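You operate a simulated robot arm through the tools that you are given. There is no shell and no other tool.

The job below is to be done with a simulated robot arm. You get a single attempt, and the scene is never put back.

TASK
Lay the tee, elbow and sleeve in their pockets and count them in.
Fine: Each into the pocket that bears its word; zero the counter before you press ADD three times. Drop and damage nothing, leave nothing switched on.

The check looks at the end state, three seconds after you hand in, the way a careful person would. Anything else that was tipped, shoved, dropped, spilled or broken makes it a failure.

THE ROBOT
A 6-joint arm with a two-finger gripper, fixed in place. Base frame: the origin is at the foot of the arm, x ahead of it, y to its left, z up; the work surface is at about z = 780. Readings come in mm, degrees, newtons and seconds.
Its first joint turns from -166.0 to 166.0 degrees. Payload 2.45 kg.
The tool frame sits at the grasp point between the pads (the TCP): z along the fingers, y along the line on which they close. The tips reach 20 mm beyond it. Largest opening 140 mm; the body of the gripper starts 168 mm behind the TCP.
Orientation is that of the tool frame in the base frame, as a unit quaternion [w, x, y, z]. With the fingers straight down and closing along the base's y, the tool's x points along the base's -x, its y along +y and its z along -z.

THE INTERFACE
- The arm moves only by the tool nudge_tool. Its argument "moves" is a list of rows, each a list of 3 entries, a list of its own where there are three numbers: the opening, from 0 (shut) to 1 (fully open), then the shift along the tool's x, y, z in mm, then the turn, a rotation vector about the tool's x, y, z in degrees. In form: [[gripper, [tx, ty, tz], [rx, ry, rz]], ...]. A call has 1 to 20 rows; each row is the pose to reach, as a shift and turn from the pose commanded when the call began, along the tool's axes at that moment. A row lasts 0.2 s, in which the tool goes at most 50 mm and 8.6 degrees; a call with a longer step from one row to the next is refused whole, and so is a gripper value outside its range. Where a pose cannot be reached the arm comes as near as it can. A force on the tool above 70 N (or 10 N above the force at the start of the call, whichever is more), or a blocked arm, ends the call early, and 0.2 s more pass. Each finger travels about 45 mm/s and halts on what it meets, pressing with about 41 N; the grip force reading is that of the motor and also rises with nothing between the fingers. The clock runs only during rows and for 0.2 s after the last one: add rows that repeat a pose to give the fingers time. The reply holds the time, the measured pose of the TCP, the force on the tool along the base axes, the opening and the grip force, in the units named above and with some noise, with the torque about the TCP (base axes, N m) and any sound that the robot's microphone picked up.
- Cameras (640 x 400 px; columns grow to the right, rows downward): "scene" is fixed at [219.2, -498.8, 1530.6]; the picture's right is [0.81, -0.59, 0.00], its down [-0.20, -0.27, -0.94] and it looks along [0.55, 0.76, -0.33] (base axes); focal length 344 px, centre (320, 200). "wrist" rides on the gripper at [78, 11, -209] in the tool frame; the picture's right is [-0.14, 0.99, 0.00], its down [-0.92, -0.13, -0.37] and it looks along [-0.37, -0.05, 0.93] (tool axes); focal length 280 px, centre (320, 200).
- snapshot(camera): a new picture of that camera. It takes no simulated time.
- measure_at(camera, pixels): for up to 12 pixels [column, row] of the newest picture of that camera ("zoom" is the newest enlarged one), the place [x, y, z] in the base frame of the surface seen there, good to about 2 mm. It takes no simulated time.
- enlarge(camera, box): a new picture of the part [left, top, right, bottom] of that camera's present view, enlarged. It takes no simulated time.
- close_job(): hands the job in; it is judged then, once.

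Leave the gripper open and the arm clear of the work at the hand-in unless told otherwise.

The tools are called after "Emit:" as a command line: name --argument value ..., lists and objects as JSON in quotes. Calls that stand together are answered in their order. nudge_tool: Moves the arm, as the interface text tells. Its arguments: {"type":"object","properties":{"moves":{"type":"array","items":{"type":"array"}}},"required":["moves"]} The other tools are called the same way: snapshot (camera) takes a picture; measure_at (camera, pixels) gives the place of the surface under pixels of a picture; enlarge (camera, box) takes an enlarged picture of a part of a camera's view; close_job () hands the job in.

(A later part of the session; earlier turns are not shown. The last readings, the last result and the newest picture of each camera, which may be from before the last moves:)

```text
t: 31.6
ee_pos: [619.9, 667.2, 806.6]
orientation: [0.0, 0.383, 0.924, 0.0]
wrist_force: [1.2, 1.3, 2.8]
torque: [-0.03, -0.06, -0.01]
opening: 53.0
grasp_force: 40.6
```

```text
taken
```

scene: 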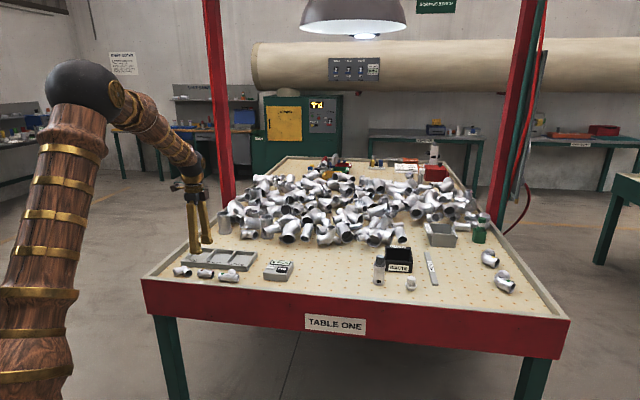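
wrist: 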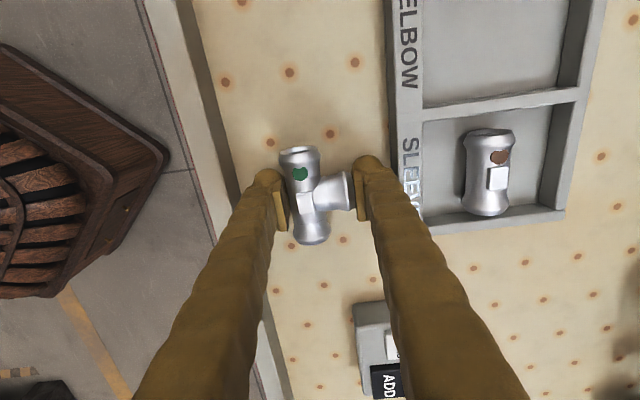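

The tee is gripped at 53 mm and 40.6 N. I'll lift gently 30 mm and check.

Emit:
nudge_tool --moves '[[0.2, [0, 0, -5], [0, 0, 0]], [0.2, [0, 0, -15], [0, 0, 0]], [0.2, [0, 0, -30], [0, 0, 0]], [0.2, [0, 0, -30], [0, 0, 0]]]'

Emit:
snapshot --camera "wrist"

Emit:
enlarge --camera "scene" --box '[185, 220, 275, 290]'

```text
t: 32.6
ee_pos: [623.0, 668.6, 833.4]
orientation: [0.0, 0.383, 0.924, 0.0]
wrist_force: [-0.1, 0.4, -2.1]
torque: [0.0, -0.02, 0.0]
opening: 53.2
grasp_force: 41.5
```

```text
taken
```

wrist: 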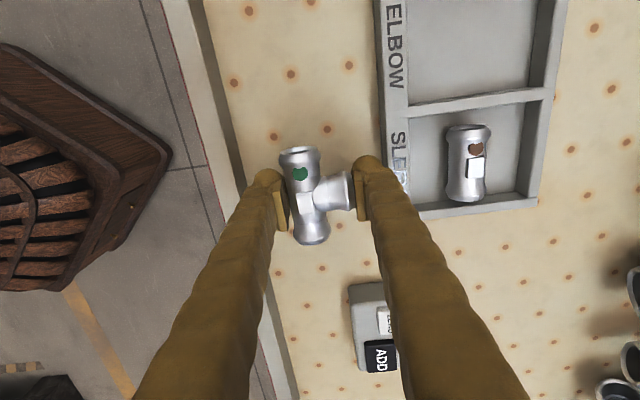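

```text
5.71 times, centred on (230, 255) of scene
```

zoom: 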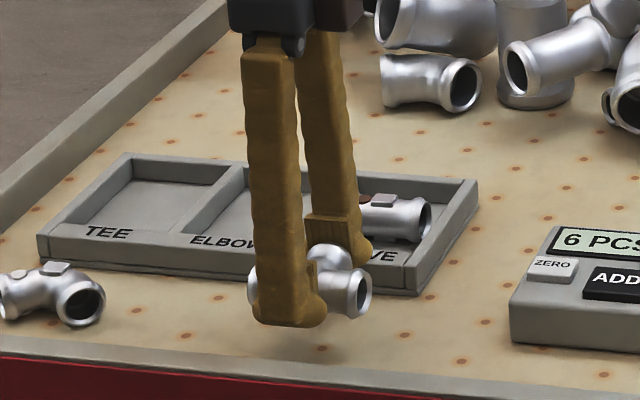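

The tee is secure. I'll raise it and carry it over the TEE pocket, hovering at z≈860.

Emit:
nudge_tool --moves '[[0.2, [0, 0, -20], [0, 0, 0]], [0.2, [0, 0, -40], [0, 0, 0]], [0.2, [32, 22, -40], [0, 0, 0]], [0.2, [64, 44, -40], [0, 0, 0]], [0.2, [96, 66, -40], [0, 0, 0]], [0.2, [128, 88, -40], [0, 0, 0]], [0.2, [160, 110, -40], [0, 0, 0]], [0.2, [190, 133, -40], [0, 0, 0]], [0.2, [190, 133, -25], [0, 0, 0]], [0.2, [190, 133, -25], [0, 0, 0]], [0.2, [190, 133, -25], [0, 0, 0]]]'

Emit:
snapshot --camera "wrist"

Emit:
enlarge --camera "wrist" --box '[240, 100, 400, 260]'

```text
t: 35.0
ee_pos: [581.7, 897.0, 861.3]
orientation: [0.0, 0.383, 0.924, 0.001]
wrist_force: [-0.2, 0.1, -2.4]
torque: [-0.02, -0.01, 0.01]
opening: 53.1
grasp_force: 40.7
```

```text
taken
```

wrist: 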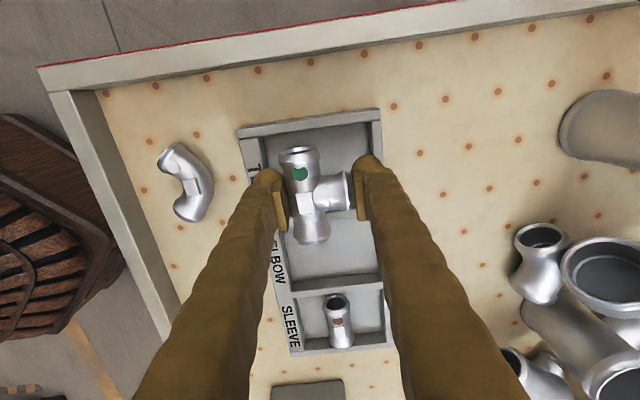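

```text
2.50 times, centred on (320, 180) of wrist
```

zoom: 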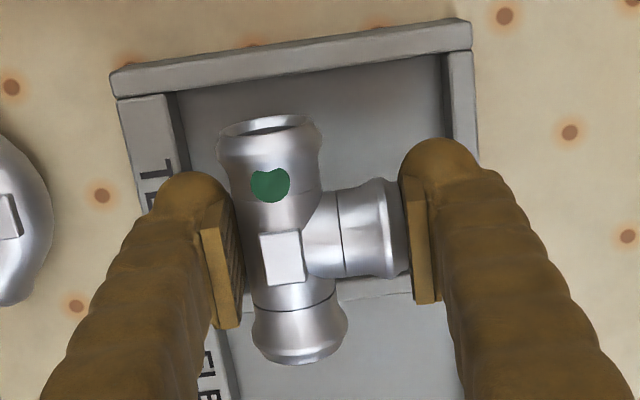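

I'll measure the pocket walls and the held tee in this zoom.

Emit:
measure_at --camera "zoom" --pixels '[[300, 60], [300, 78], [300, 88], [350, 290], [350, 310], [250, 315], [168, 120], [180, 130], [443, 90], [455, 90], [282, 258], [260, 110]]'

Emit:
measure_at --camera "zoom" --pixels '[[300, 358], [270, 125], [270, 115], [225, 145], [315, 140], [258, 335], [343, 320], [400, 230], [370, 285], [380, 300], [400, 300], [230, 90]]'

```text
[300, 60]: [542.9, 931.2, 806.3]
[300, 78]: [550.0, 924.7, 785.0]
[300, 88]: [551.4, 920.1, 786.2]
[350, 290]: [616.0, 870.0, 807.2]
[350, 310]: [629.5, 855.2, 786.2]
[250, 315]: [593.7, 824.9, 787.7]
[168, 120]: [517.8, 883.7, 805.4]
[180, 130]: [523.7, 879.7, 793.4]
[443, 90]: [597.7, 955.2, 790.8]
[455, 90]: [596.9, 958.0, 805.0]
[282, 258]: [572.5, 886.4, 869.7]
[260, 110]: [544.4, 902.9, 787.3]
```

```text
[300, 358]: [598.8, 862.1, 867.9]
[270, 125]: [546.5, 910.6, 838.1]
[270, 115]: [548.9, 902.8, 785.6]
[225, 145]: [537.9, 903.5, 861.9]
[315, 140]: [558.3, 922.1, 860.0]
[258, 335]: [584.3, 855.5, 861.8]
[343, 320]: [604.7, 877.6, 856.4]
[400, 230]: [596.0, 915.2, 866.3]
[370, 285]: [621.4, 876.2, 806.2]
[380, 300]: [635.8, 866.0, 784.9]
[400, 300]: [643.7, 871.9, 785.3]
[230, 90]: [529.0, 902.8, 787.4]
```

The tee centre is at t≈-223.8, matching the pocket centre of about -223.5, with about 4 mm clearance each side. I'll lower it to just above the floor.

Emit:
nudge_tool --moves '[[0.2, [0, 0, 12], [0, 0, 0]], [0.2, [0, 0, 24], [0, 0, 0]], [0.2, [0, 0, 32], [0, 0, 0]], [0.2, [0, 0, 38], [0, 0, 0]], [0.2, [0, 0, 43], [0, 0, 0]], [0.2, [0, 0, 46], [0, 0, 0]], [0.2, [0, 0, 46], [0, 0, 0]]]'

Emit:
snapshot --camera "wrist"

Emit:
enlarge --camera "scene" --box '[165, 220, 265, 285]'

```text
t: 36.6
ee_pos: [580.4, 894.7, 815.6]
orientation: [0.0, 0.383, 0.924, 0.001]
wrist_force: [-12.2, 2.9, 28.2]
torque: [-1.22, -0.44, -0.43]
opening: 52.8
grasp_force: 41.0
```

```text
taken
```

wrist: 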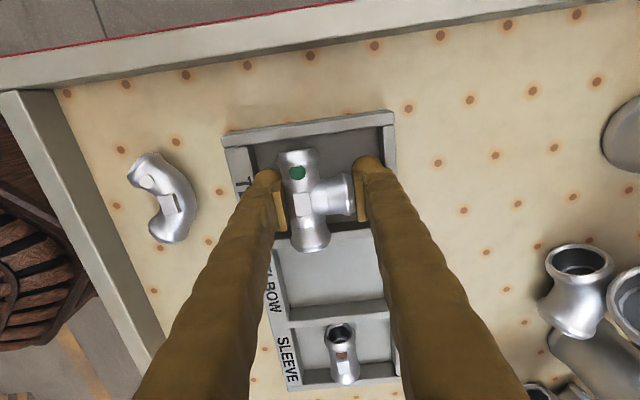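

```text
6.15 times, centred on (215, 252) of scene
```

zoom: 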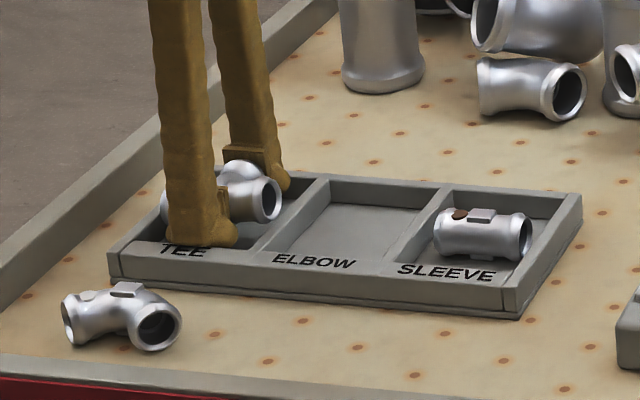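

There's 28 N upward and a push toward -t, so the tee's +t end is touching the divider. I'll back up at once before adjusting.

Emit:
nudge_tool --moves '[[0.2, [0, 0, -8], [0, 0, 0]], [0.2, [0, 0, -20], [0, 0, 0]], [0.2, [0, 0, -36], [0, 0, 0]], [0.2, [0, 0, -36], [0, 0, 0]]]'

Emit:
snapshot --camera "wrist"

Emit:
enlarge --camera "scene" --box '[165, 220, 265, 285]'

Emit:
enlarge --camera "wrist" --box '[240, 110, 400, 270]'

```text
t: 37.6
ee_pos: [579.9, 895.3, 849.7]
orientation: [0.0, 0.383, 0.924, 0.0]
wrist_force: [-0.6, -0.3, -2.5]
torque: [0.01, -0.03, 0.02]
opening: 52.9
grasp_force: 41.1
```

```text
taken
```

wrist: 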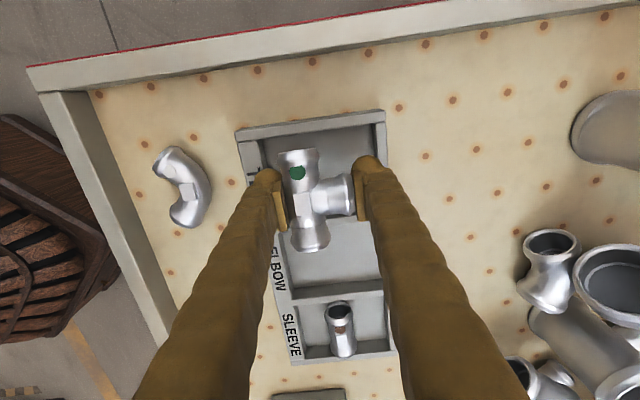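

```text
6.15 times, centred on (215, 252) of scene
```

zoom: 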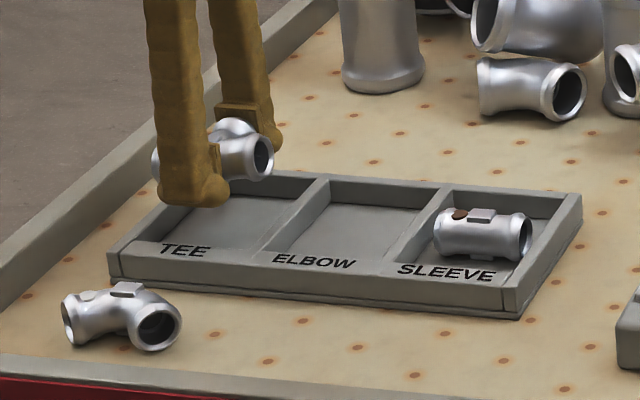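

```text
2.50 times, centred on (320, 190) of wrist
```

zoom: 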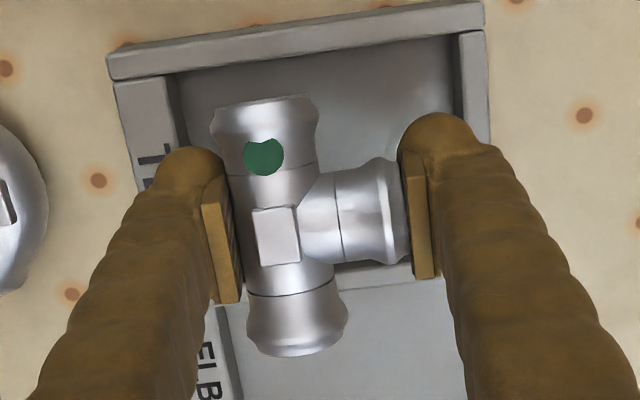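

The tee has pitched slightly in the grip, because the bore at the -t end is no longer visible. I'll measure how much, and recheck the tray position.

Emit:
measure_at --camera "zoom" --pixels '[[262, 103], [265, 115], [262, 130], [278, 235], [285, 280], [292, 300], [297, 325], [297, 348], [350, 265], [320, 270], [300, 65], [300, 82]]'

Emit:
measure_at --camera "wrist" --pixels '[[242, 134], [381, 112], [395, 352], [298, 362], [310, 291], [345, 287], [345, 293], [310, 297], [350, 222], [355, 219], [240, 140], [378, 150]]'

```text
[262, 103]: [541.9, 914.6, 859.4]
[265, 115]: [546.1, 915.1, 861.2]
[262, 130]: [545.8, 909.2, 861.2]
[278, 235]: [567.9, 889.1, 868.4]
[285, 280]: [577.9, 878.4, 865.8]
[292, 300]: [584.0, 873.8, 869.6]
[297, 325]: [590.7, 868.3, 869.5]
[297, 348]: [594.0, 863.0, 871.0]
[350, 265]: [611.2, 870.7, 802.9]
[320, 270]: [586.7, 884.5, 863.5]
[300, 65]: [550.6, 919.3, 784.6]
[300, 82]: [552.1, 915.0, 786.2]
```

```text
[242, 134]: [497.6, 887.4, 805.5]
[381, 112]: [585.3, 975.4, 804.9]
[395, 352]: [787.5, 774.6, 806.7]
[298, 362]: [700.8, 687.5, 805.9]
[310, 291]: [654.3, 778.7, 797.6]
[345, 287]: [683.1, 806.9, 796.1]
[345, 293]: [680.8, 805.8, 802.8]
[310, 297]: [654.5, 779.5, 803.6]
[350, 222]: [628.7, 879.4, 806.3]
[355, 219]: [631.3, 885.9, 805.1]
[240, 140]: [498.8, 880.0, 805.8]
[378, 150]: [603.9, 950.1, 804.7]
```

The tee slid up about 8 mm and pitched about 8° in the grip. I'll check from the fixed scene camera, using the same box as at the start, that the tray has not moved.

Emit:
enlarge --camera "scene" --box '[165, 235, 265, 295]'

```text
6.40 times, centred on (215, 265) of scene
```

zoom: 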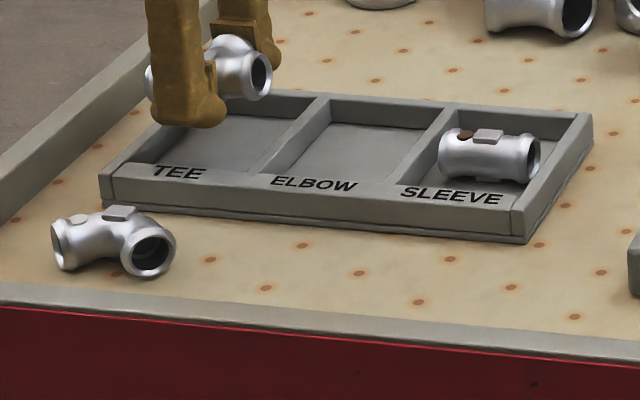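

The tray is in exactly the same place. I'll set the tee back on the empty table at about n=911, t=-90 to re-level and regrip it, moving there high first.

Emit:
nudge_tool --moves '[[0.2, [0, 0, -25], [0, 0, 0]], [0.2, [-26, -27, -25], [0, 0, 0]], [0.2, [-52, -54, -25], [0, 0, 0]], [0.2, [-78, -81, -25], [0, 0, 0]], [0.2, [-105, -107, -25], [0, 0, 0]], [0.2, [-132, -133, -25], [0, 0, 0]], [0.2, [-132, -133, 0], [0, 0, 0]], [0.2, [-132, -133, 15], [0, 0, 0]], [0.2, [-132, -133, 15], [0, 0, 0]]]'

Emit:
enlarge --camera "scene" --box '[175, 225, 255, 290]'

Emit:
snapshot --camera "wrist"

```text
t: 39.6
ee_pos: [580.2, 705.3, 836.3]
orientation: [0.0, 0.383, 0.924, 0.0]
wrist_force: [0.0, -0.5, -2.9]
torque: [0.03, -0.01, -0.02]
opening: 52.6
grasp_force: 41.1
```

```text
6.15 times, centred on (215, 258) of scene
```

zoom: 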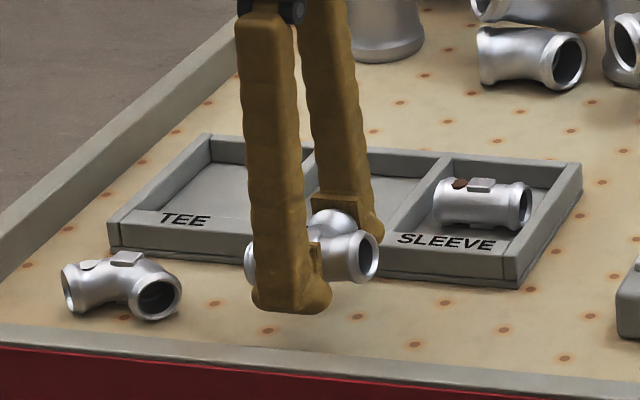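

```text
taken
```

wrist: 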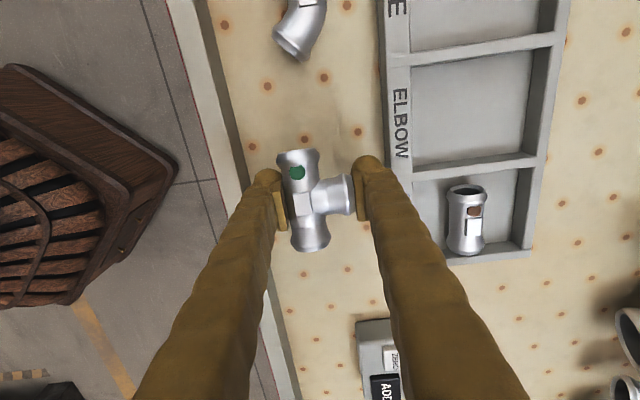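

The tee is above free table. I'll lower slowly, watching the force for the lower end touching.

Emit:
nudge_tool --moves '[[0.2, [0, 0, 12], [0, 0, 0]], [0.2, [0, 0, 22], [0, 0, 0]], [0.2, [0, 0, 28], [0, 0, 0]], [0.2, [0, 0, 28], [0, 0, 0]]]'

Emit:
nudge_tool --moves '[[0.2, [0, 0, 1], [0, 0, 0]], [0.2, [0, 0, 2], [0, 0, 0]], [0.2, [0, 0, 2], [0, 0, 0]]]'

```text
t: 40.6
ee_pos: [580.1, 707.1, 807.2]
orientation: [0.0, 0.383, 0.924, 0.0]
wrist_force: [0.3, 0.2, -2.3]
torque: [-0.02, -0.01, 0.0]
opening: 52.9
grasp_force: 41.1
```

```text
t: 41.4
ee_pos: [579.0, 708.4, 805.0]
orientation: [0.0, 0.383, 0.924, -0.001]
wrist_force: [0.3, 0.0, -3.6]
torque: [0.03, 0.02, -0.03]
opening: 52.6
grasp_force: 41.1
```

No contact yet at z=805. I'll continue down in 1 mm steps.

Emit:
nudge_tool --moves '[[0.2, [0, 0, 1], [0, 0, 0]], [0.2, [0, 0, 1.5], [0, 0, 0]], [0.2, [0, 0, 1.5], [0, 0, 0]]]'

Emit:
nudge_tool --moves '[[0.2, [0, 0, 0.5], [0, 0, 0]], [0.2, [0, 0, 1], [0, 0, 0]], [0.2, [0, 0, 1], [0, 0, 0]]]'

Emit:
enlarge --camera "scene" --box '[185, 250, 235, 285]'

```text
t: 42.2
ee_pos: [578.6, 707.5, 803.2]
orientation: [0.0, 0.383, 0.924, 0.0]
wrist_force: [-0.3, 0.1, -3.2]
torque: [0.04, 0.0, -0.01]
opening: 52.7
grasp_force: 41.2
```

```text
t: 43.0
ee_pos: [579.8, 707.3, 803.4]
orientation: [0.0, 0.383, 0.924, 0.0]
wrist_force: [0.1, -1.6, -2.6]
torque: [-0.02, -0.01, 0.04]
opening: 52.5
grasp_force: 40.6
```

```text
11.43 times, centred on (210, 268) of scene
```

zoom: 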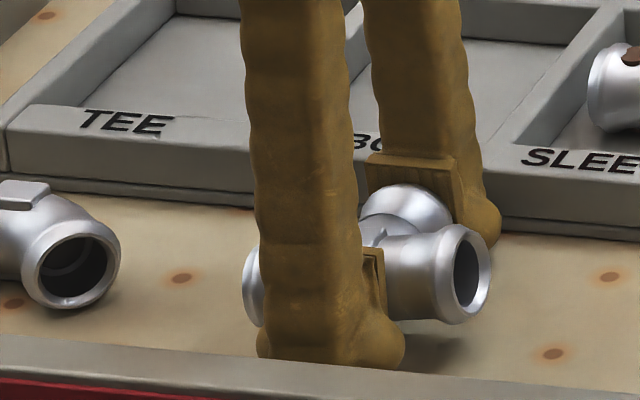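

The +t end is visibly raised and the -t end is near the table. I'll go one more millimetre, tips at about 781.5.

Emit:
nudge_tool --moves '[[0.2, [0, 0, 0.5], [0, 0, 0]], [0.2, [0, 0, 1], [0, 0, 0]], [0.2, [0, 0, 1], [0, 0, 0]]]'

```text
t: 43.8
ee_pos: [579.8, 708.3, 801.0]
orientation: [0.0, 0.383, 0.924, 0.0]
wrist_force: [-0.2, 0.1, -2.9]
torque: [0.0, -0.03, -0.01]
opening: 52.6
grasp_force: 40.8
```

Still no contact, and the tips are at the table limit. I'll loosen the grip very gradually while watching the grip force, so the tee settles softly rather than dropping.

Emit:
nudge_tool --moves '[[0.36, [0, 0, 0], [0, 0, 0]], [0.37, [0, 0, 0], [0, 0, 0]], [0.37, [0, 0, 0], [0, 0, 0]]]'

Emit:
nudge_tool --moves '[[0.374, [0, 0, 0], [0, 0, 0]], [0.374, [0, 0, 0], [0, 0, 0]]]'

```text
t: 44.6
ee_pos: [581.0, 707.2, 801.7]
orientation: [0.0, 0.382, 0.924, 0.0]
wrist_force: [1.1, 0.3, 0.9]
torque: [0.04, 0.05, -0.03]
opening: 53.0
grasp_force: 13.9
```

```text
t: 45.2
ee_pos: [581.1, 707.2, 801.0]
orientation: [0.0, 0.382, 0.924, 0.0]
wrist_force: [-0.1, 0.8, 1.9]
torque: [-0.03, 0.0, 0.02]
opening: 52.8
grasp_force: 6.7
```

Grip force fell to 6.7 N and the tee's weight is off the wrist, so it is now touching the table. I'll take a picture before loosening further.

Emit:
enlarge --camera "scene" --box '[185, 250, 235, 285]'

```text
11.43 times, centred on (210, 268) of scene
```

zoom: 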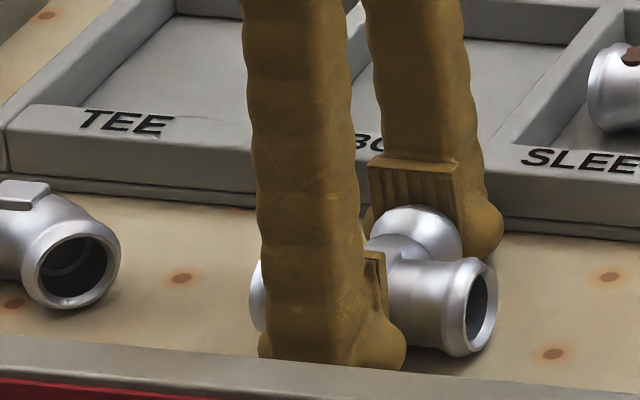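

The tee has settled level on the table. I'll open fully clear and rise to re-measure both the tee and the TEE pocket precisely.

Emit:
nudge_tool --moves '[[0.39, [0, 0, 0], [0, 0, 0]], [0.45, [0, 0, 0], [0, 0, 0]], [0.53, [0, 0, 0], [0, 0, 0]], [0.53, [0, 0, -10], [0, 0, 0]], [0.53, [0, 0, -40], [0, 0, 0]], [0.53, [0, 0, -80], [0, 0, 0]], [0.53, [0, 0, -125], [0, 0, 0]], [0.53, [0, 0, -125], [0, 0, 0]]]'

Emit:
snapshot --camera "wrist"

Emit:
enlarge --camera "wrist" --box '[250, 105, 390, 205]'

```text
t: 47.0
ee_pos: [580.0, 710.5, 925.5]
orientation: [0.0, 0.382, 0.924, 0.0]
wrist_force: [0.1, 0.5, 0.5]
torque: [0.01, 0.0, -0.03]
opening: 74.1
grasp_force: 0.1
```

```text
taken
```

wrist: 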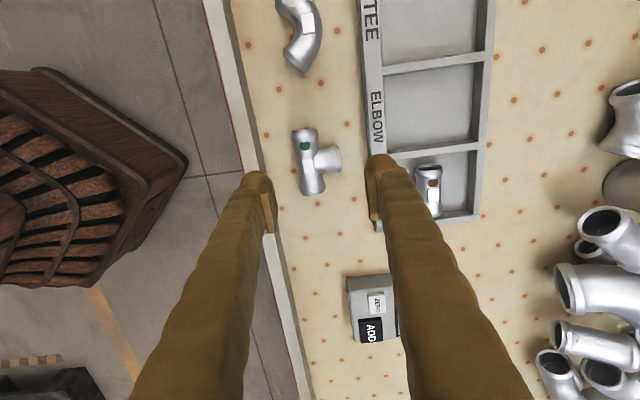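

```text
4.00 times, centred on (320, 155) of wrist
```

zoom: 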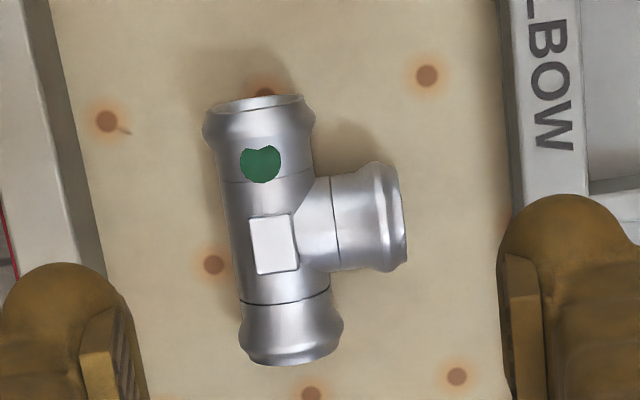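

I'll measure the tee's new position here first.

Emit:
measure_at --camera "zoom" --pixels '[[273, 244], [206, 128], [311, 118], [242, 340], [341, 325], [258, 100], [295, 360], [401, 215], [392, 175], [402, 255], [235, 240], [255, 255]]'

```text
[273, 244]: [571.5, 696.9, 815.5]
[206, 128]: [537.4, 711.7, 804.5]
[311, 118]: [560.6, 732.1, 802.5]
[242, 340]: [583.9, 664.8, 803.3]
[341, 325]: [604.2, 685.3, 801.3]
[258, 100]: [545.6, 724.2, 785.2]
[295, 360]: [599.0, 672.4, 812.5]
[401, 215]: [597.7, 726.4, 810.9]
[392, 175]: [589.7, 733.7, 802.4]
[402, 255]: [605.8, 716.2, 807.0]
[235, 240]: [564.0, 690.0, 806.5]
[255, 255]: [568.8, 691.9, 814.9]
```

The tee is centred at t≈-89.6 and squarely aligned. I'll move so the camera looks straight down on the TEE pocket and measure its walls precisely.

Emit:
nudge_tool --moves '[[0.53, [12, 26, 0], [0, 0, 0]], [0.53, [24, 52, 0], [0, 0, 0]], [0.53, [36, 78, 0], [0, 0, 0]], [0.53, [48, 104, 0], [0, 0, 0]], [0.53, [56.6, 129, 0], [0, 0, 0]], [0.53, [56.6, 129, 0], [0, 0, 0]]]'

Emit:
snapshot --camera "wrist"

Emit:
enlarge --camera "wrist" --box '[250, 40, 390, 160]'

```text
t: 48.4
ee_pos: [629.3, 838.8, 927.2]
orientation: [0.0, 0.382, 0.924, -0.001]
wrist_force: [0.0, 0.0, 0.0]
torque: [-0.03, 0.0, 0.0]
opening: 74.4
grasp_force: 0.1
```

```text
taken
```

wrist: 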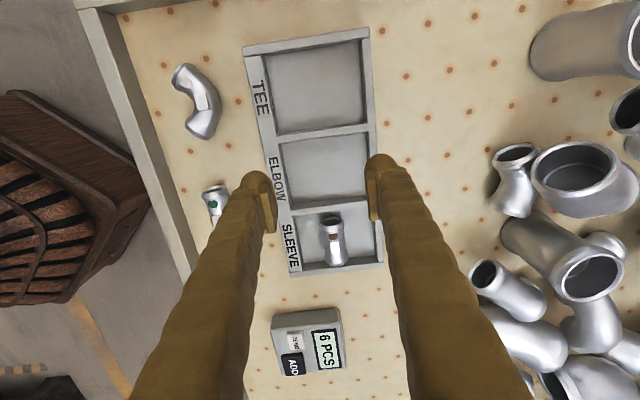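

```text
3.33 times, centred on (320, 100) of wrist
```

zoom: 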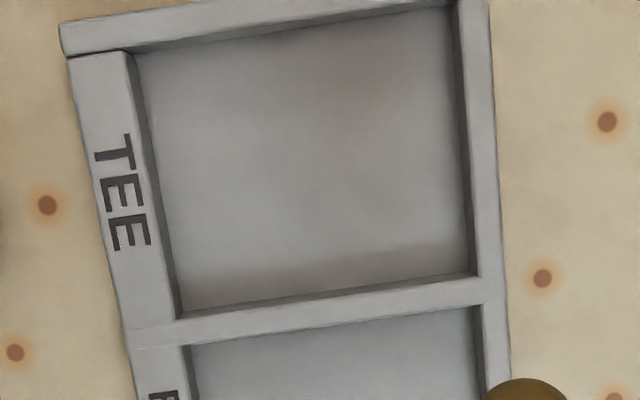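

I'll measure several points across the divider and the left wall here.

Emit:
measure_at --camera "zoom" --pixels '[[330, 284], [330, 292], [330, 298], [330, 304], [330, 312], [330, 320], [230, 296], [230, 304], [230, 311], [430, 272], [430, 280], [430, 286]]'

Emit:
measure_at --camera "zoom" --pixels '[[250, 20], [250, 30], [250, 36], [250, 42], [250, 50], [350, 8], [350, 16], [350, 22], [350, 30], [180, 45], [180, 52], [180, 60]]'

Emit:
measure_at --camera "zoom" --pixels '[[150, 180], [158, 180], [166, 180], [175, 180], [445, 150], [455, 150], [463, 150], [472, 150], [480, 150], [330, 332], [330, 345], [260, 335]]'

```text
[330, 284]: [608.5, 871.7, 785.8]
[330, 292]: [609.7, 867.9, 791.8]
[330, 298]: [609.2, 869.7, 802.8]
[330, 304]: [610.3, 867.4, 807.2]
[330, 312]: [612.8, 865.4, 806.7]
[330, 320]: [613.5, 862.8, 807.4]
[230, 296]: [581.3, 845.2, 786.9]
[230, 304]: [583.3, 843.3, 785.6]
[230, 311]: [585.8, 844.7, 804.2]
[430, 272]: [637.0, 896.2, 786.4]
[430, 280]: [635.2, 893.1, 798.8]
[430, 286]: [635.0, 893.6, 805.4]
```

```text
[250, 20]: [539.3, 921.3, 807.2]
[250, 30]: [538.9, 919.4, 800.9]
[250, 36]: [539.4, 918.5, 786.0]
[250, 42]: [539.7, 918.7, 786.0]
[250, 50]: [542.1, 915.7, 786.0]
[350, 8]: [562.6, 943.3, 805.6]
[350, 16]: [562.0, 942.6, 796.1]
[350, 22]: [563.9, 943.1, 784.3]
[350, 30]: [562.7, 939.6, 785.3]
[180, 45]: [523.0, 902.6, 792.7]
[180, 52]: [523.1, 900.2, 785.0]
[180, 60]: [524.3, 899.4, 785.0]
```

```text
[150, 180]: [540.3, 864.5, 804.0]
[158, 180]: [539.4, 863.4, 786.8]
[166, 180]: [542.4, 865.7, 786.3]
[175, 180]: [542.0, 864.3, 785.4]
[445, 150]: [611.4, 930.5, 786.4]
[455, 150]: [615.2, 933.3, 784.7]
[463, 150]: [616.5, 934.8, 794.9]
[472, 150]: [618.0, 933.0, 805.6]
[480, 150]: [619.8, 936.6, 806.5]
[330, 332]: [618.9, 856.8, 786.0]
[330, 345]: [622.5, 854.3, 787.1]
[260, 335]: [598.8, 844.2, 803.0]
```

The TEE pocket spans t≈-268.7 to -183, so its centre is about -226; I was about 3 mm too far toward the divider. I'll go back above the tee to regrip it.

Emit:
nudge_tool --moves '[[0.53, [-12, -26, 0], [0, 0, 0]], [0.53, [-24, -52, 0], [0, 0, 0]], [0.53, [-36, -78, 0], [0, 0, 0]], [0.53, [-48, -104, 0], [0, 0, 0]], [0.53, [-57.4, -129.3, 0], [0, 0, 0]], [0.53, [-57.4, -129.3, 30], [0, 0, 0]], [0.53, [-57.4, -129.3, 60], [0, 0, 0]], [0.53, [-57.4, -129.3, 85], [0, 0, 0]], [0.53, [-57.4, -129.3, 105], [0, 0, 0]], [0.53, [-57.4, -129.3, 115], [0, 0, 0]], [0.53, [-57.4, -129.3, 121.5], [0, 0, 0]], [0.53, [-57.4, -129.3, 121.5], [0, 0, 0]]]'

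Emit:
snapshot --camera "wrist"

```text
t: 51.0
ee_pos: [579.8, 707.2, 805.1]
orientation: [0.001, 0.382, 0.924, 0.0]
wrist_force: [-0.8, -0.7, -1.5]
torque: [0.01, 0.0, 0.0]
opening: 73.8
grasp_force: 0.0
```

```text
taken
```

wrist: 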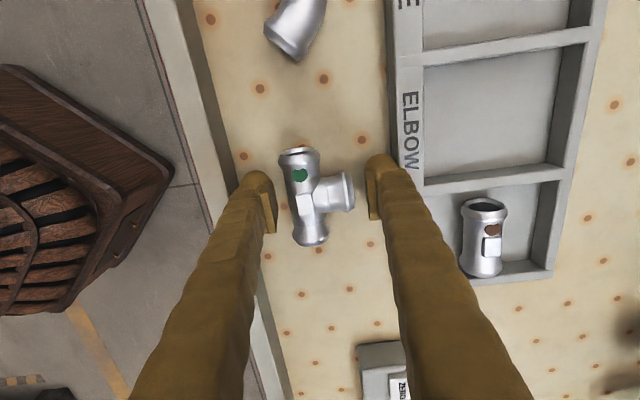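

The tee is between the fingers again, level and centred. I'll grip it and lift.

Emit:
nudge_tool --moves '[[0.45, [0, 0, 0], [0, 0, 0]], [0.38, [0, 0, 0], [0, 0, 0]], [0.25, [0, 0, 0], [0, 0, 0]], [0.2, [0, 0, 0], [0, 0, 0]], [0.2, [0, 0, 0], [0, 0, 0]], [0.2, [0, 0, -5], [0, 0, 0]], [0.2, [0, 0, -15], [0, 0, 0]], [0.2, [0, 0, -30], [0, 0, 0]], [0.2, [0, 0, -30], [0, 0, 0]]]'

Emit:
snapshot --camera "wrist"

Emit:
enlarge --camera "wrist" --box '[250, 130, 390, 260]'

```text
t: 53.0
ee_pos: [580.3, 708.2, 834.8]
orientation: [0.0, 0.383, 0.924, 0.0]
wrist_force: [-0.7, 0.4, -2.9]
torque: [0.01, 0.01, -0.02]
opening: 53.1
grasp_force: 41.2
```

```text
taken
```

wrist: 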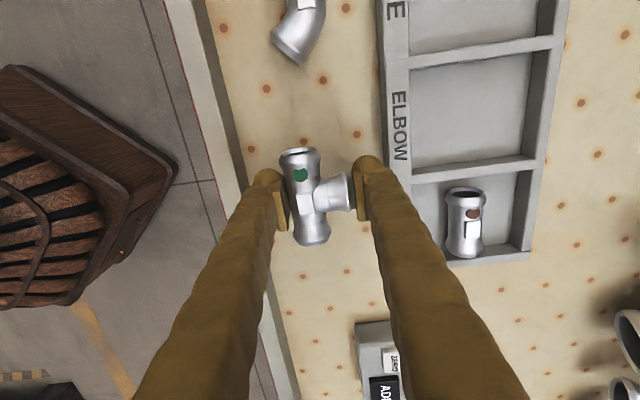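

```text
3.08 times, centred on (320, 195) of wrist
```

zoom: 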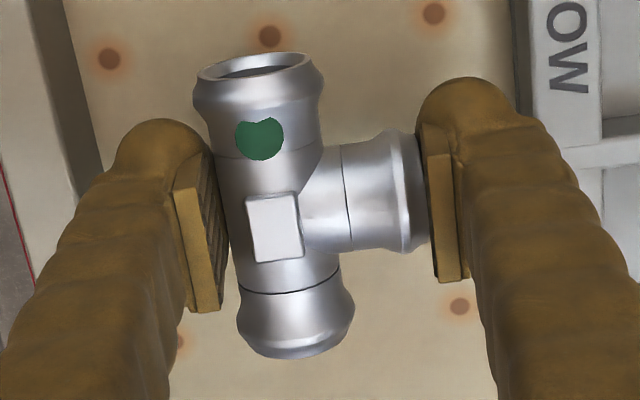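

The tee is level in the grip. I'll measure the held tee's ends in this zoom to know its exact offset from the tool centre before placing.

Emit:
measure_at --camera "zoom" --pixels '[[255, 57], [210, 68], [300, 60], [255, 76], [300, 352], [270, 350], [340, 335], [200, 105], [320, 95], [243, 325], [352, 315], [273, 228]]'

Emit:
measure_at --camera "zoom" --pixels '[[240, 60], [270, 57], [285, 55], [300, 57], [230, 78], [280, 72], [290, 354], [310, 353], [325, 346], [315, 340], [300, 340], [285, 345]]'

```text
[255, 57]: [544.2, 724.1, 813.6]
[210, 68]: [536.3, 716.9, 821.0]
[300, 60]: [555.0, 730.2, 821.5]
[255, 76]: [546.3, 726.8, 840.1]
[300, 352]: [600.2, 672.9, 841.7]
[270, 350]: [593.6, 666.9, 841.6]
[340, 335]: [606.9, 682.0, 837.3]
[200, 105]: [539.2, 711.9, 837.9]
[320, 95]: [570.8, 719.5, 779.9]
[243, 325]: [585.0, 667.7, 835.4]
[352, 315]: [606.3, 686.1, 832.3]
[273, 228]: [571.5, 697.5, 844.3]
```

```text
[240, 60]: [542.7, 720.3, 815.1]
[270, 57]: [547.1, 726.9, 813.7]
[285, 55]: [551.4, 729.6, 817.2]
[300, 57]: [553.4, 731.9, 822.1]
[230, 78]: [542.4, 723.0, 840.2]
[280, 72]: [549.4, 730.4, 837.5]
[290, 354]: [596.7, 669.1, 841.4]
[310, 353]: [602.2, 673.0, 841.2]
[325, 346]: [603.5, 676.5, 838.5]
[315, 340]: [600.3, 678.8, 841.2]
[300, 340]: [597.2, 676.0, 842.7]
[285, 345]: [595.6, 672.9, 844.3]
```

The held tee's ends measure t≈-127 and -51, centred at -89, close to the commanded -89.6. I'll cross-check the camera frame against the finger pads, which should span ±18 mm about the tool centre.

Emit:
measure_at --camera "zoom" --pixels '[[182, 192], [185, 210], [195, 305], [198, 309], [215, 303], [208, 160], [430, 157], [440, 158], [443, 278], [460, 274], [435, 200], [455, 200]]'

```text
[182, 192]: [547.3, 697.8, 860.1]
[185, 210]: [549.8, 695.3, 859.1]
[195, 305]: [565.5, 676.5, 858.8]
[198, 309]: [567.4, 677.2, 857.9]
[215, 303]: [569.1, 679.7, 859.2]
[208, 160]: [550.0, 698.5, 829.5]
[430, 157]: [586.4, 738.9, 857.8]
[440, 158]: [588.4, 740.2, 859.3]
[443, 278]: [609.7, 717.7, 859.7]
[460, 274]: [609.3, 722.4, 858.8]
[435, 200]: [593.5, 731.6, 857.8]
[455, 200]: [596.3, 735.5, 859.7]
```

The pads measure centred near t≈-92, so the tee actually sits about 2–3 mm to the +t side of the tool centre, which explains the earlier touch. I'll carry it to a tool centre of t≈-228, so the tee itself is centred in the pocket.

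Emit:
nudge_tool --moves '[[0.2, [0, 0, -20], [0, 0, 0]], [0.2, [0, 0, -40], [0, 0, 0]], [0.2, [28, 27, -40], [0, 0, 0]], [0.2, [56, 54, -40], [0, 0, 0]], [0.2, [84, 81, -40], [0, 0, 0]], [0.2, [112, 108, -40], [0, 0, 0]], [0.2, [138.4, 133.8, -40], [0, 0, 0]], [0.2, [138.4, 133.8, -20], [0, 0, 0]], [0.2, [138.4, 133.8, -5], [0, 0, 0]], [0.2, [138.4, 133.8, -5], [0, 0, 0]], [0.2, [138.4, 133.8, -5], [0, 0, 0]]]'

Emit:
snapshot --camera "wrist"

Emit:
enlarge --camera "scene" --box '[165, 225, 235, 275]'

Emit:
enlarge --camera "wrist" --box '[240, 110, 400, 270]'

```text
t: 55.4
ee_pos: [576.5, 901.6, 837.6]
orientation: [-0.001, 0.382, 0.924, 0.0]
wrist_force: [0.5, -0.1, -2.5]
torque: [0.05, 0.02, 0.01]
opening: 53.1
grasp_force: 40.9
```

```text
taken
```

wrist: 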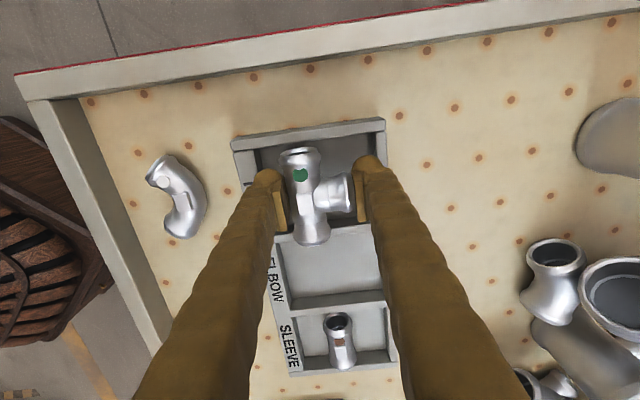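

```text
8.00 times, centred on (200, 250) of scene
```

zoom: 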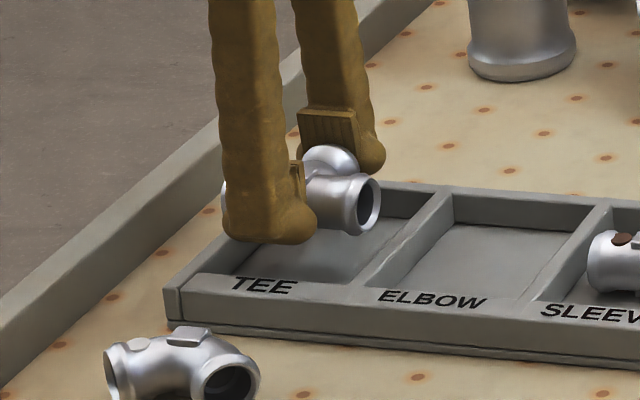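

```text
2.50 times, centred on (320, 190) of wrist
```

zoom: 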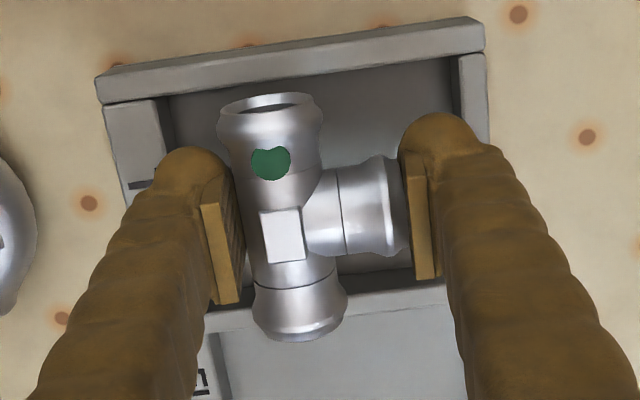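

I'll measure the tee ends and pocket walls in the same image to check the centring.

Emit:
measure_at --camera "zoom" --pixels '[[270, 98], [250, 100], [295, 330], [310, 332], [280, 330], [280, 235], [280, 70], [350, 60], [380, 275], [370, 300], [225, 318], [210, 310]]'

Emit:
enlarge --camera "scene" --box '[165, 225, 235, 275]'

Emit:
measure_at --camera "zoom" --pixels '[[368, 180], [375, 200], [368, 225], [350, 200], [340, 200], [226, 200], [440, 205], [425, 220], [410, 240], [240, 245], [225, 265], [385, 265]]'

```text
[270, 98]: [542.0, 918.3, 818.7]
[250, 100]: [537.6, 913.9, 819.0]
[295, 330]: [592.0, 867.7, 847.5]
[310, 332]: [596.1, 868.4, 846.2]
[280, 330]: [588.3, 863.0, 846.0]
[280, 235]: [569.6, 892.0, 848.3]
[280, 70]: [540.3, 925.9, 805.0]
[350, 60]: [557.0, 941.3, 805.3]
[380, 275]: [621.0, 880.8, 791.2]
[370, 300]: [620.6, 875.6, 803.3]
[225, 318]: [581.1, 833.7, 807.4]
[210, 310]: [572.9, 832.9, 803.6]
```

```text
8.00 times, centred on (200, 250) of scene
```

zoom: 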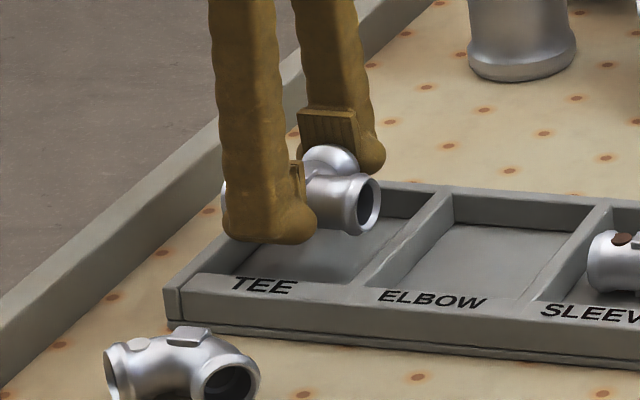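

```text
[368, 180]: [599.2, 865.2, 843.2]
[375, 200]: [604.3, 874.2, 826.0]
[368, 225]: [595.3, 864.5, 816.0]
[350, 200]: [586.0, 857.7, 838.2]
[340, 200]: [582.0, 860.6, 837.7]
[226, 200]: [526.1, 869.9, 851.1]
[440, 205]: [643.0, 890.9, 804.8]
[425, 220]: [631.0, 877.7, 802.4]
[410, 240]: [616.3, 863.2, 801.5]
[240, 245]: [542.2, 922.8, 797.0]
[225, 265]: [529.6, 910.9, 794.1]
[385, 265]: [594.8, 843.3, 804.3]
```

Both cameras agree the tee is about 1–1.5 mm too far toward -t. I'll shift +1 mm and lower in small steps, checking the force each time.

Emit:
nudge_tool --moves '[[0.2, [-1, 0, 4], [0, 0, 0]], [0.2, [-1, 0, 8], [0, 0, 0]], [0.2, [-1, 0, 12], [0, 0, 0]], [0.2, [-1, 0, 12], [0, 0, 0]]]'

Emit:
nudge_tool --moves '[[0.2, [0, 0, 2], [0, 0, 0]], [0.2, [0, 0, 4], [0, 0, 0]], [0.2, [0, 0, 4], [0, 0, 0]]]'

```text
t: 56.4
ee_pos: [575.9, 899.1, 828.1]
orientation: [0.0, 0.383, 0.924, 0.0]
wrist_force: [1.1, 0.1, -3.4]
torque: [-0.01, 0.01, -0.01]
opening: 53.2
grasp_force: 40.5
```

```text
t: 57.2
ee_pos: [576.8, 898.3, 824.9]
orientation: [0.001, 0.382, 0.924, 0.0]
wrist_force: [-0.5, 0.0, -2.7]
torque: [0.06, 0.01, -0.01]
opening: 52.8
grasp_force: 41.0
```

No contact at z=824, past the height where it touched before. I'll continue down.

Emit:
nudge_tool --moves '[[0.2, [0, 0, 2], [0, 0, 0]], [0.2, [0, 0, 4], [0, 0, 0]], [0.2, [0, 0, 4], [0, 0, 0]]]'

Emit:
nudge_tool --moves '[[0.2, [0, 0, 2], [0, 0, 0]], [0.2, [0, 0, 4], [0, 0, 0]], [0.2, [0, 0, 4], [0, 0, 0]]]'

Emit:
nudge_tool --moves '[[0.2, [0, 0, 1], [0, 0, 0]], [0.2, [0, 0, 2], [0, 0, 0]], [0.2, [0, 0, 2.5], [0, 0, 0]], [0.2, [0, 0, 2.5], [0, 0, 0]]]'

```text
t: 58.0
ee_pos: [577.7, 898.7, 818.4]
orientation: [-0.001, 0.382, 0.924, 0.001]
wrist_force: [-0.2, 0.6, -2.4]
torque: [0.01, -0.03, -0.01]
opening: 52.8
grasp_force: 40.8
```

```text
t: 58.8
ee_pos: [578.6, 898.3, 817.0]
orientation: [0.001, 0.382, 0.924, 0.001]
wrist_force: [0.1, 0.2, -3.2]
torque: [0.05, 0.04, 0.0]
opening: 53.1
grasp_force: 40.6
```

```text
t: 59.8
ee_pos: [577.7, 898.6, 815.3]
orientation: [0.0, 0.382, 0.924, 0.0]
wrist_force: [-2.9, -4.1, 6.6]
torque: [-0.41, 0.4, 0.01]
opening: 53.2
grasp_force: 40.6
```

There's light contact of about 9 N at z=813.5. The torque points to something near the inner finger (about 50 mm inward, at the ledge edge), not the tee. I'll look before going further.

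Emit:
snapshot --camera "wrist"

Emit:
enlarge --camera "wrist" --box '[220, 110, 410, 270]'

Emit:
enlarge --camera "scene" --box '[170, 230, 230, 275]'

```text
taken
```

wrist: 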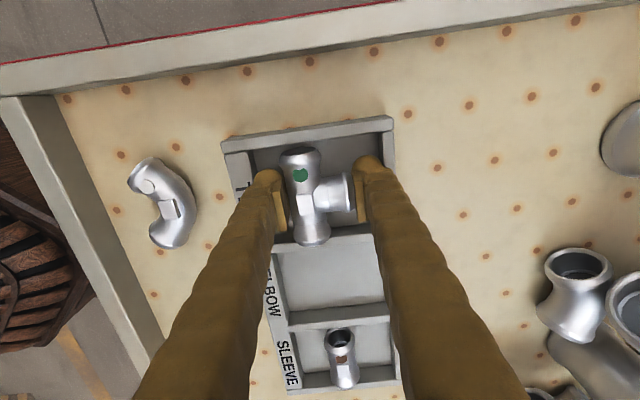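

```text
2.50 times, centred on (315, 190) of wrist
```

zoom: 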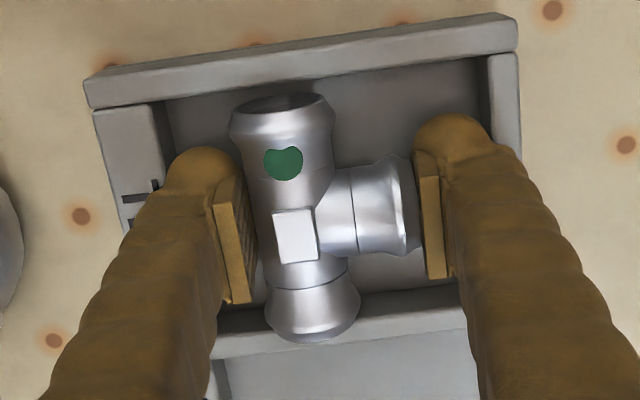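

```text
8.89 times, centred on (200, 252) of scene
```

zoom: 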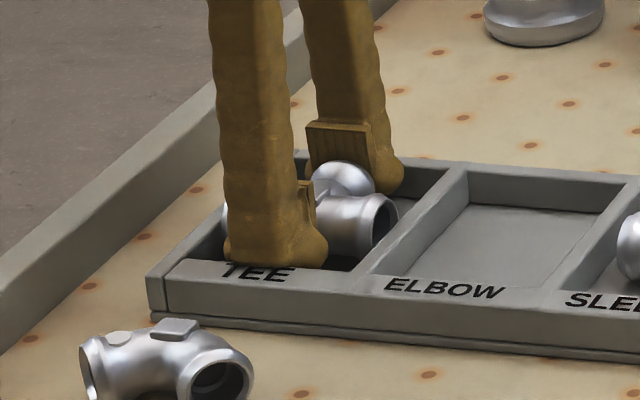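

The tee is only about 3 mm above the floor, and the inner finger's back is brushing the ledge edge. I'll lift 1 mm and shift 1 mm outward to clear it, then check the force.

Emit:
nudge_tool --moves '[[0.2, [0, 0, -1], [0, 0, 0]], [0.2, [0, 1, -1], [0, 0, 0]], [0.2, [0, 1, -1], [0, 0, 0]]]'

```text
t: 60.6
ee_pos: [579.1, 899.9, 815.3]
orientation: [0.0, 0.382, 0.924, 0.0]
wrist_force: [-0.7, -0.2, -3.1]
torque: [0.05, -0.02, -0.02]
opening: 52.8
grasp_force: 40.9
```

Free again. I'll try lowering a further 1 mm at a time with this outward offset.

Emit:
nudge_tool --moves '[[0.2, [0, 0, 0.5], [0, 0, 0]], [0.2, [0, 0, 1], [0, 0, 0]], [0.2, [0, 0, 1], [0, 0, 0]]]'

Emit:
nudge_tool --moves '[[0.2, [0, 0, 0.5], [0, 0, 0]], [0.2, [0, 0, 1], [0, 0, 0]], [0.2, [0, 0, 1], [0, 0, 0]]]'

```text
t: 61.4
ee_pos: [579.1, 900.6, 813.0]
orientation: [0.0, 0.383, 0.924, 0.0]
wrist_force: [0.3, 0.3, -2.8]
torque: [-0.01, 0.01, 0.02]
opening: 52.9
grasp_force: 40.9
```

```text
t: 62.2
ee_pos: [578.7, 897.3, 812.5]
orientation: [0.0, 0.383, 0.924, 0.0]
wrist_force: [0.2, 0.3, -3.1]
torque: [0.04, -0.02, 0.0]
opening: 53.1
grasp_force: 41.3
```

Clear at 812.5 with the offset, so I'll continue to floor contact.

Emit:
nudge_tool --moves '[[0.2, [0, 0, 0.5], [0, 0, 0]], [0.2, [0, 0, 1], [0, 0, 0]], [0.2, [0, 0, 1], [0, 0, 0]]]'

Emit:
nudge_tool --moves '[[0.2, [0, 0, 0.4], [0, 0, 0]], [0.2, [0, 0, 0.8], [0, 0, 0]], [0.2, [0, 0, 0.8], [0, 0, 0]]]'

```text
t: 63.0
ee_pos: [577.3, 898.1, 811.9]
orientation: [0.0, 0.384, 0.924, 0.0]
wrist_force: [0.2, -0.6, -2.8]
torque: [-0.01, 0.0, -0.02]
opening: 53.0
grasp_force: 40.8
```

```text
t: 63.8
ee_pos: [578.7, 898.8, 810.6]
orientation: [0.0, 0.383, 0.924, 0.0]
wrist_force: [3.7, 0.0, 6.2]
torque: [0.18, -0.23, -0.09]
opening: 52.9
grasp_force: 41.5
```

Contact of about 9 N, located near the branch end, means the tee is on the floor. I'll loosen the grip gradually.

Emit:
nudge_tool --moves '[[0.36, [0, 0, 0], [0, 0, 0]], [0.37, [0, 0, 0], [0, 0, 0]], [0.375, [0, 0, 0], [0, 0, 0]], [0.378, [0, 0, 0], [0, 0, 0]]]'

Emit:
enlarge --camera "scene" --box '[170, 230, 230, 275]'

Emit:
enlarge --camera "wrist" --box '[220, 110, 410, 270]'

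```text
t: 64.8
ee_pos: [577.9, 899.0, 809.8]
orientation: [0.0, 0.384, 0.923, 0.0]
wrist_force: [5.0, 6.1, 1.9]
torque: [0.05, -0.03, -0.03]
opening: 53.5
grasp_force: 3.2
```

```text
8.89 times, centred on (200, 252) of scene
```

zoom: 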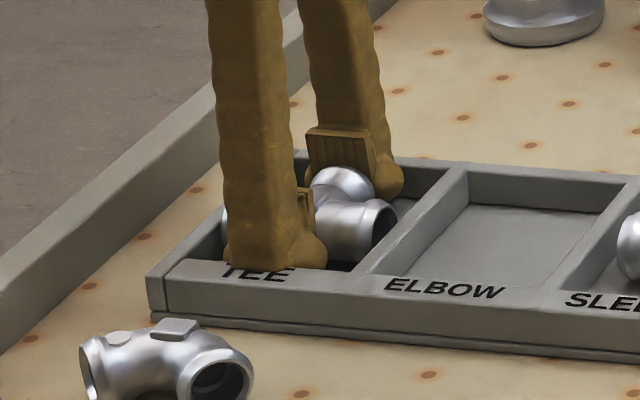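

```text
2.50 times, centred on (315, 190) of wrist
```

zoom: 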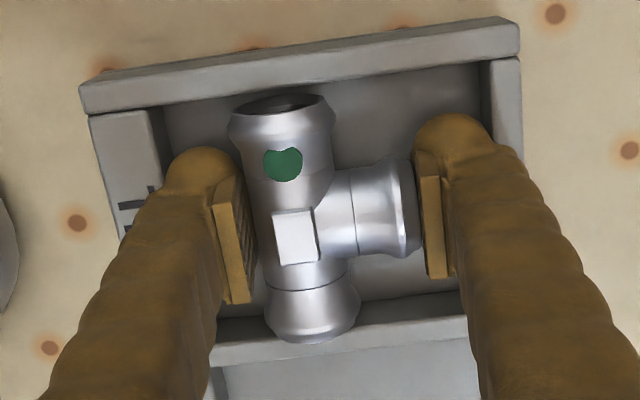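

The tee has settled, and the inner finger's back is lightly pressing the ledge. I'll shift 0.7 mm outward while opening a hair to free both sides.

Emit:
nudge_tool --moves '[[0.382, [0, 0.4, 0], [0, 0, 0]], [0.386, [0, 0.8, 0], [0, 0, 0]], [0.386, [0, 0.8, 0], [0, 0, 0]]]'

```text
t: 65.6
ee_pos: [579.1, 899.2, 809.2]
orientation: [0.0, 0.383, 0.924, 0.0]
wrist_force: [-3.5, -7.1, -2.3]
torque: [-0.13, 0.11, -0.12]
opening: 53.6
grasp_force: 0.5
```

Now the outer finger touches the far wall instead, so the fit is very snug. I'll go back 0.4 mm to the middle and raise slowly, checking the tee stays down.

Emit:
nudge_tool --moves '[[0.386, [0, -0.4, 0], [0, 0, 0]], [0.386, [0, -0.4, -1], [0, 0, 0]], [0.386, [0, -0.4, -2], [0, 0, 0]], [0.386, [0, -0.4, -3], [0, 0, 0]]]'

Emit:
enlarge --camera "wrist" --box '[220, 110, 410, 270]'

```text
t: 66.6
ee_pos: [577.2, 900.2, 813.0]
orientation: [0.0, 0.383, 0.924, -0.001]
wrist_force: [-10.2, -7.1, -10.5]
torque: [-0.34, 0.36, 0.04]
opening: 53.4
grasp_force: 0.1
```

```text
2.50 times, centred on (315, 190) of wrist
```

zoom: 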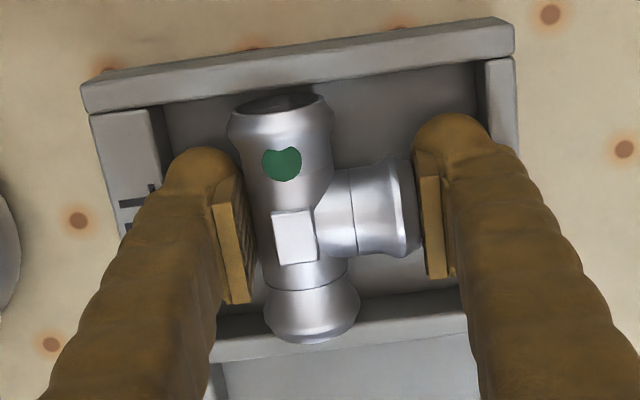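

The outer finger still rubs the far wall, with 12 N sideways and 10 N drag. I'll ease inward 0.6 mm and read again.

Emit:
nudge_tool --moves '[[0.386, [0, -0.3, 0], [0, 0, 0]], [0.386, [0, -0.6, 0], [0, 0, 0]], [0.386, [0, -0.6, 0], [0, 0, 0]]]'

```text
t: 67.4
ee_pos: [577.7, 900.6, 814.8]
orientation: [0.001, 0.383, 0.924, 0.001]
wrist_force: [2.0, 0.2, 1.1]
torque: [0.09, -0.07, -0.01]
opening: 54.4
grasp_force: 0.6
```

Forces are near zero now. I'll raise in small steps at this offset.

Emit:
nudge_tool --moves '[[0.386, [0, 0, -1], [0, 0, 0]], [0.386, [0, 0, -2], [0, 0, 0]], [0.386, [0, 0, -2], [0, 0, 0]]]'

Emit:
nudge_tool --moves '[[0.386, [0, 0, -1], [0, 0, 0]], [0.386, [0, 0, -3], [0, 0, 0]], [0.386, [0, 0, -3], [0, 0, 0]]]'

Emit:
enlarge --camera "scene" --box '[170, 230, 230, 275]'

```text
t: 68.2
ee_pos: [577.8, 898.7, 816.3]
orientation: [0.0, 0.382, 0.924, 0.001]
wrist_force: [-0.9, 1.3, 0.9]
torque: [0.02, 0.01, 0.01]
opening: 54.2
grasp_force: 0.2
```

```text
t: 69.0
ee_pos: [578.3, 899.8, 818.8]
orientation: [-0.001, 0.382, 0.924, 0.0]
wrist_force: [0.1, 0.3, 0.3]
torque: [0.01, 0.01, -0.01]
opening: 53.6
grasp_force: 0.4
```

```text
8.89 times, centred on (200, 252) of scene
```

zoom: 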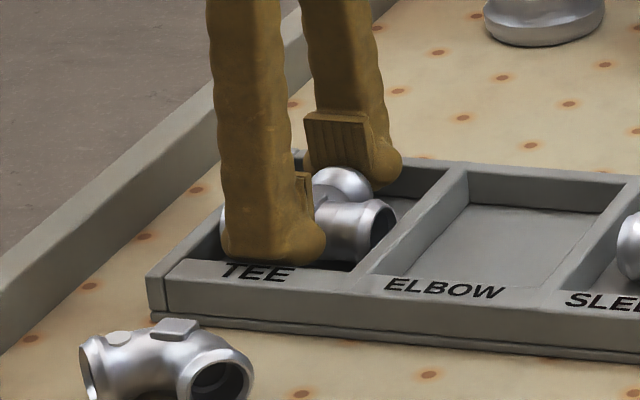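

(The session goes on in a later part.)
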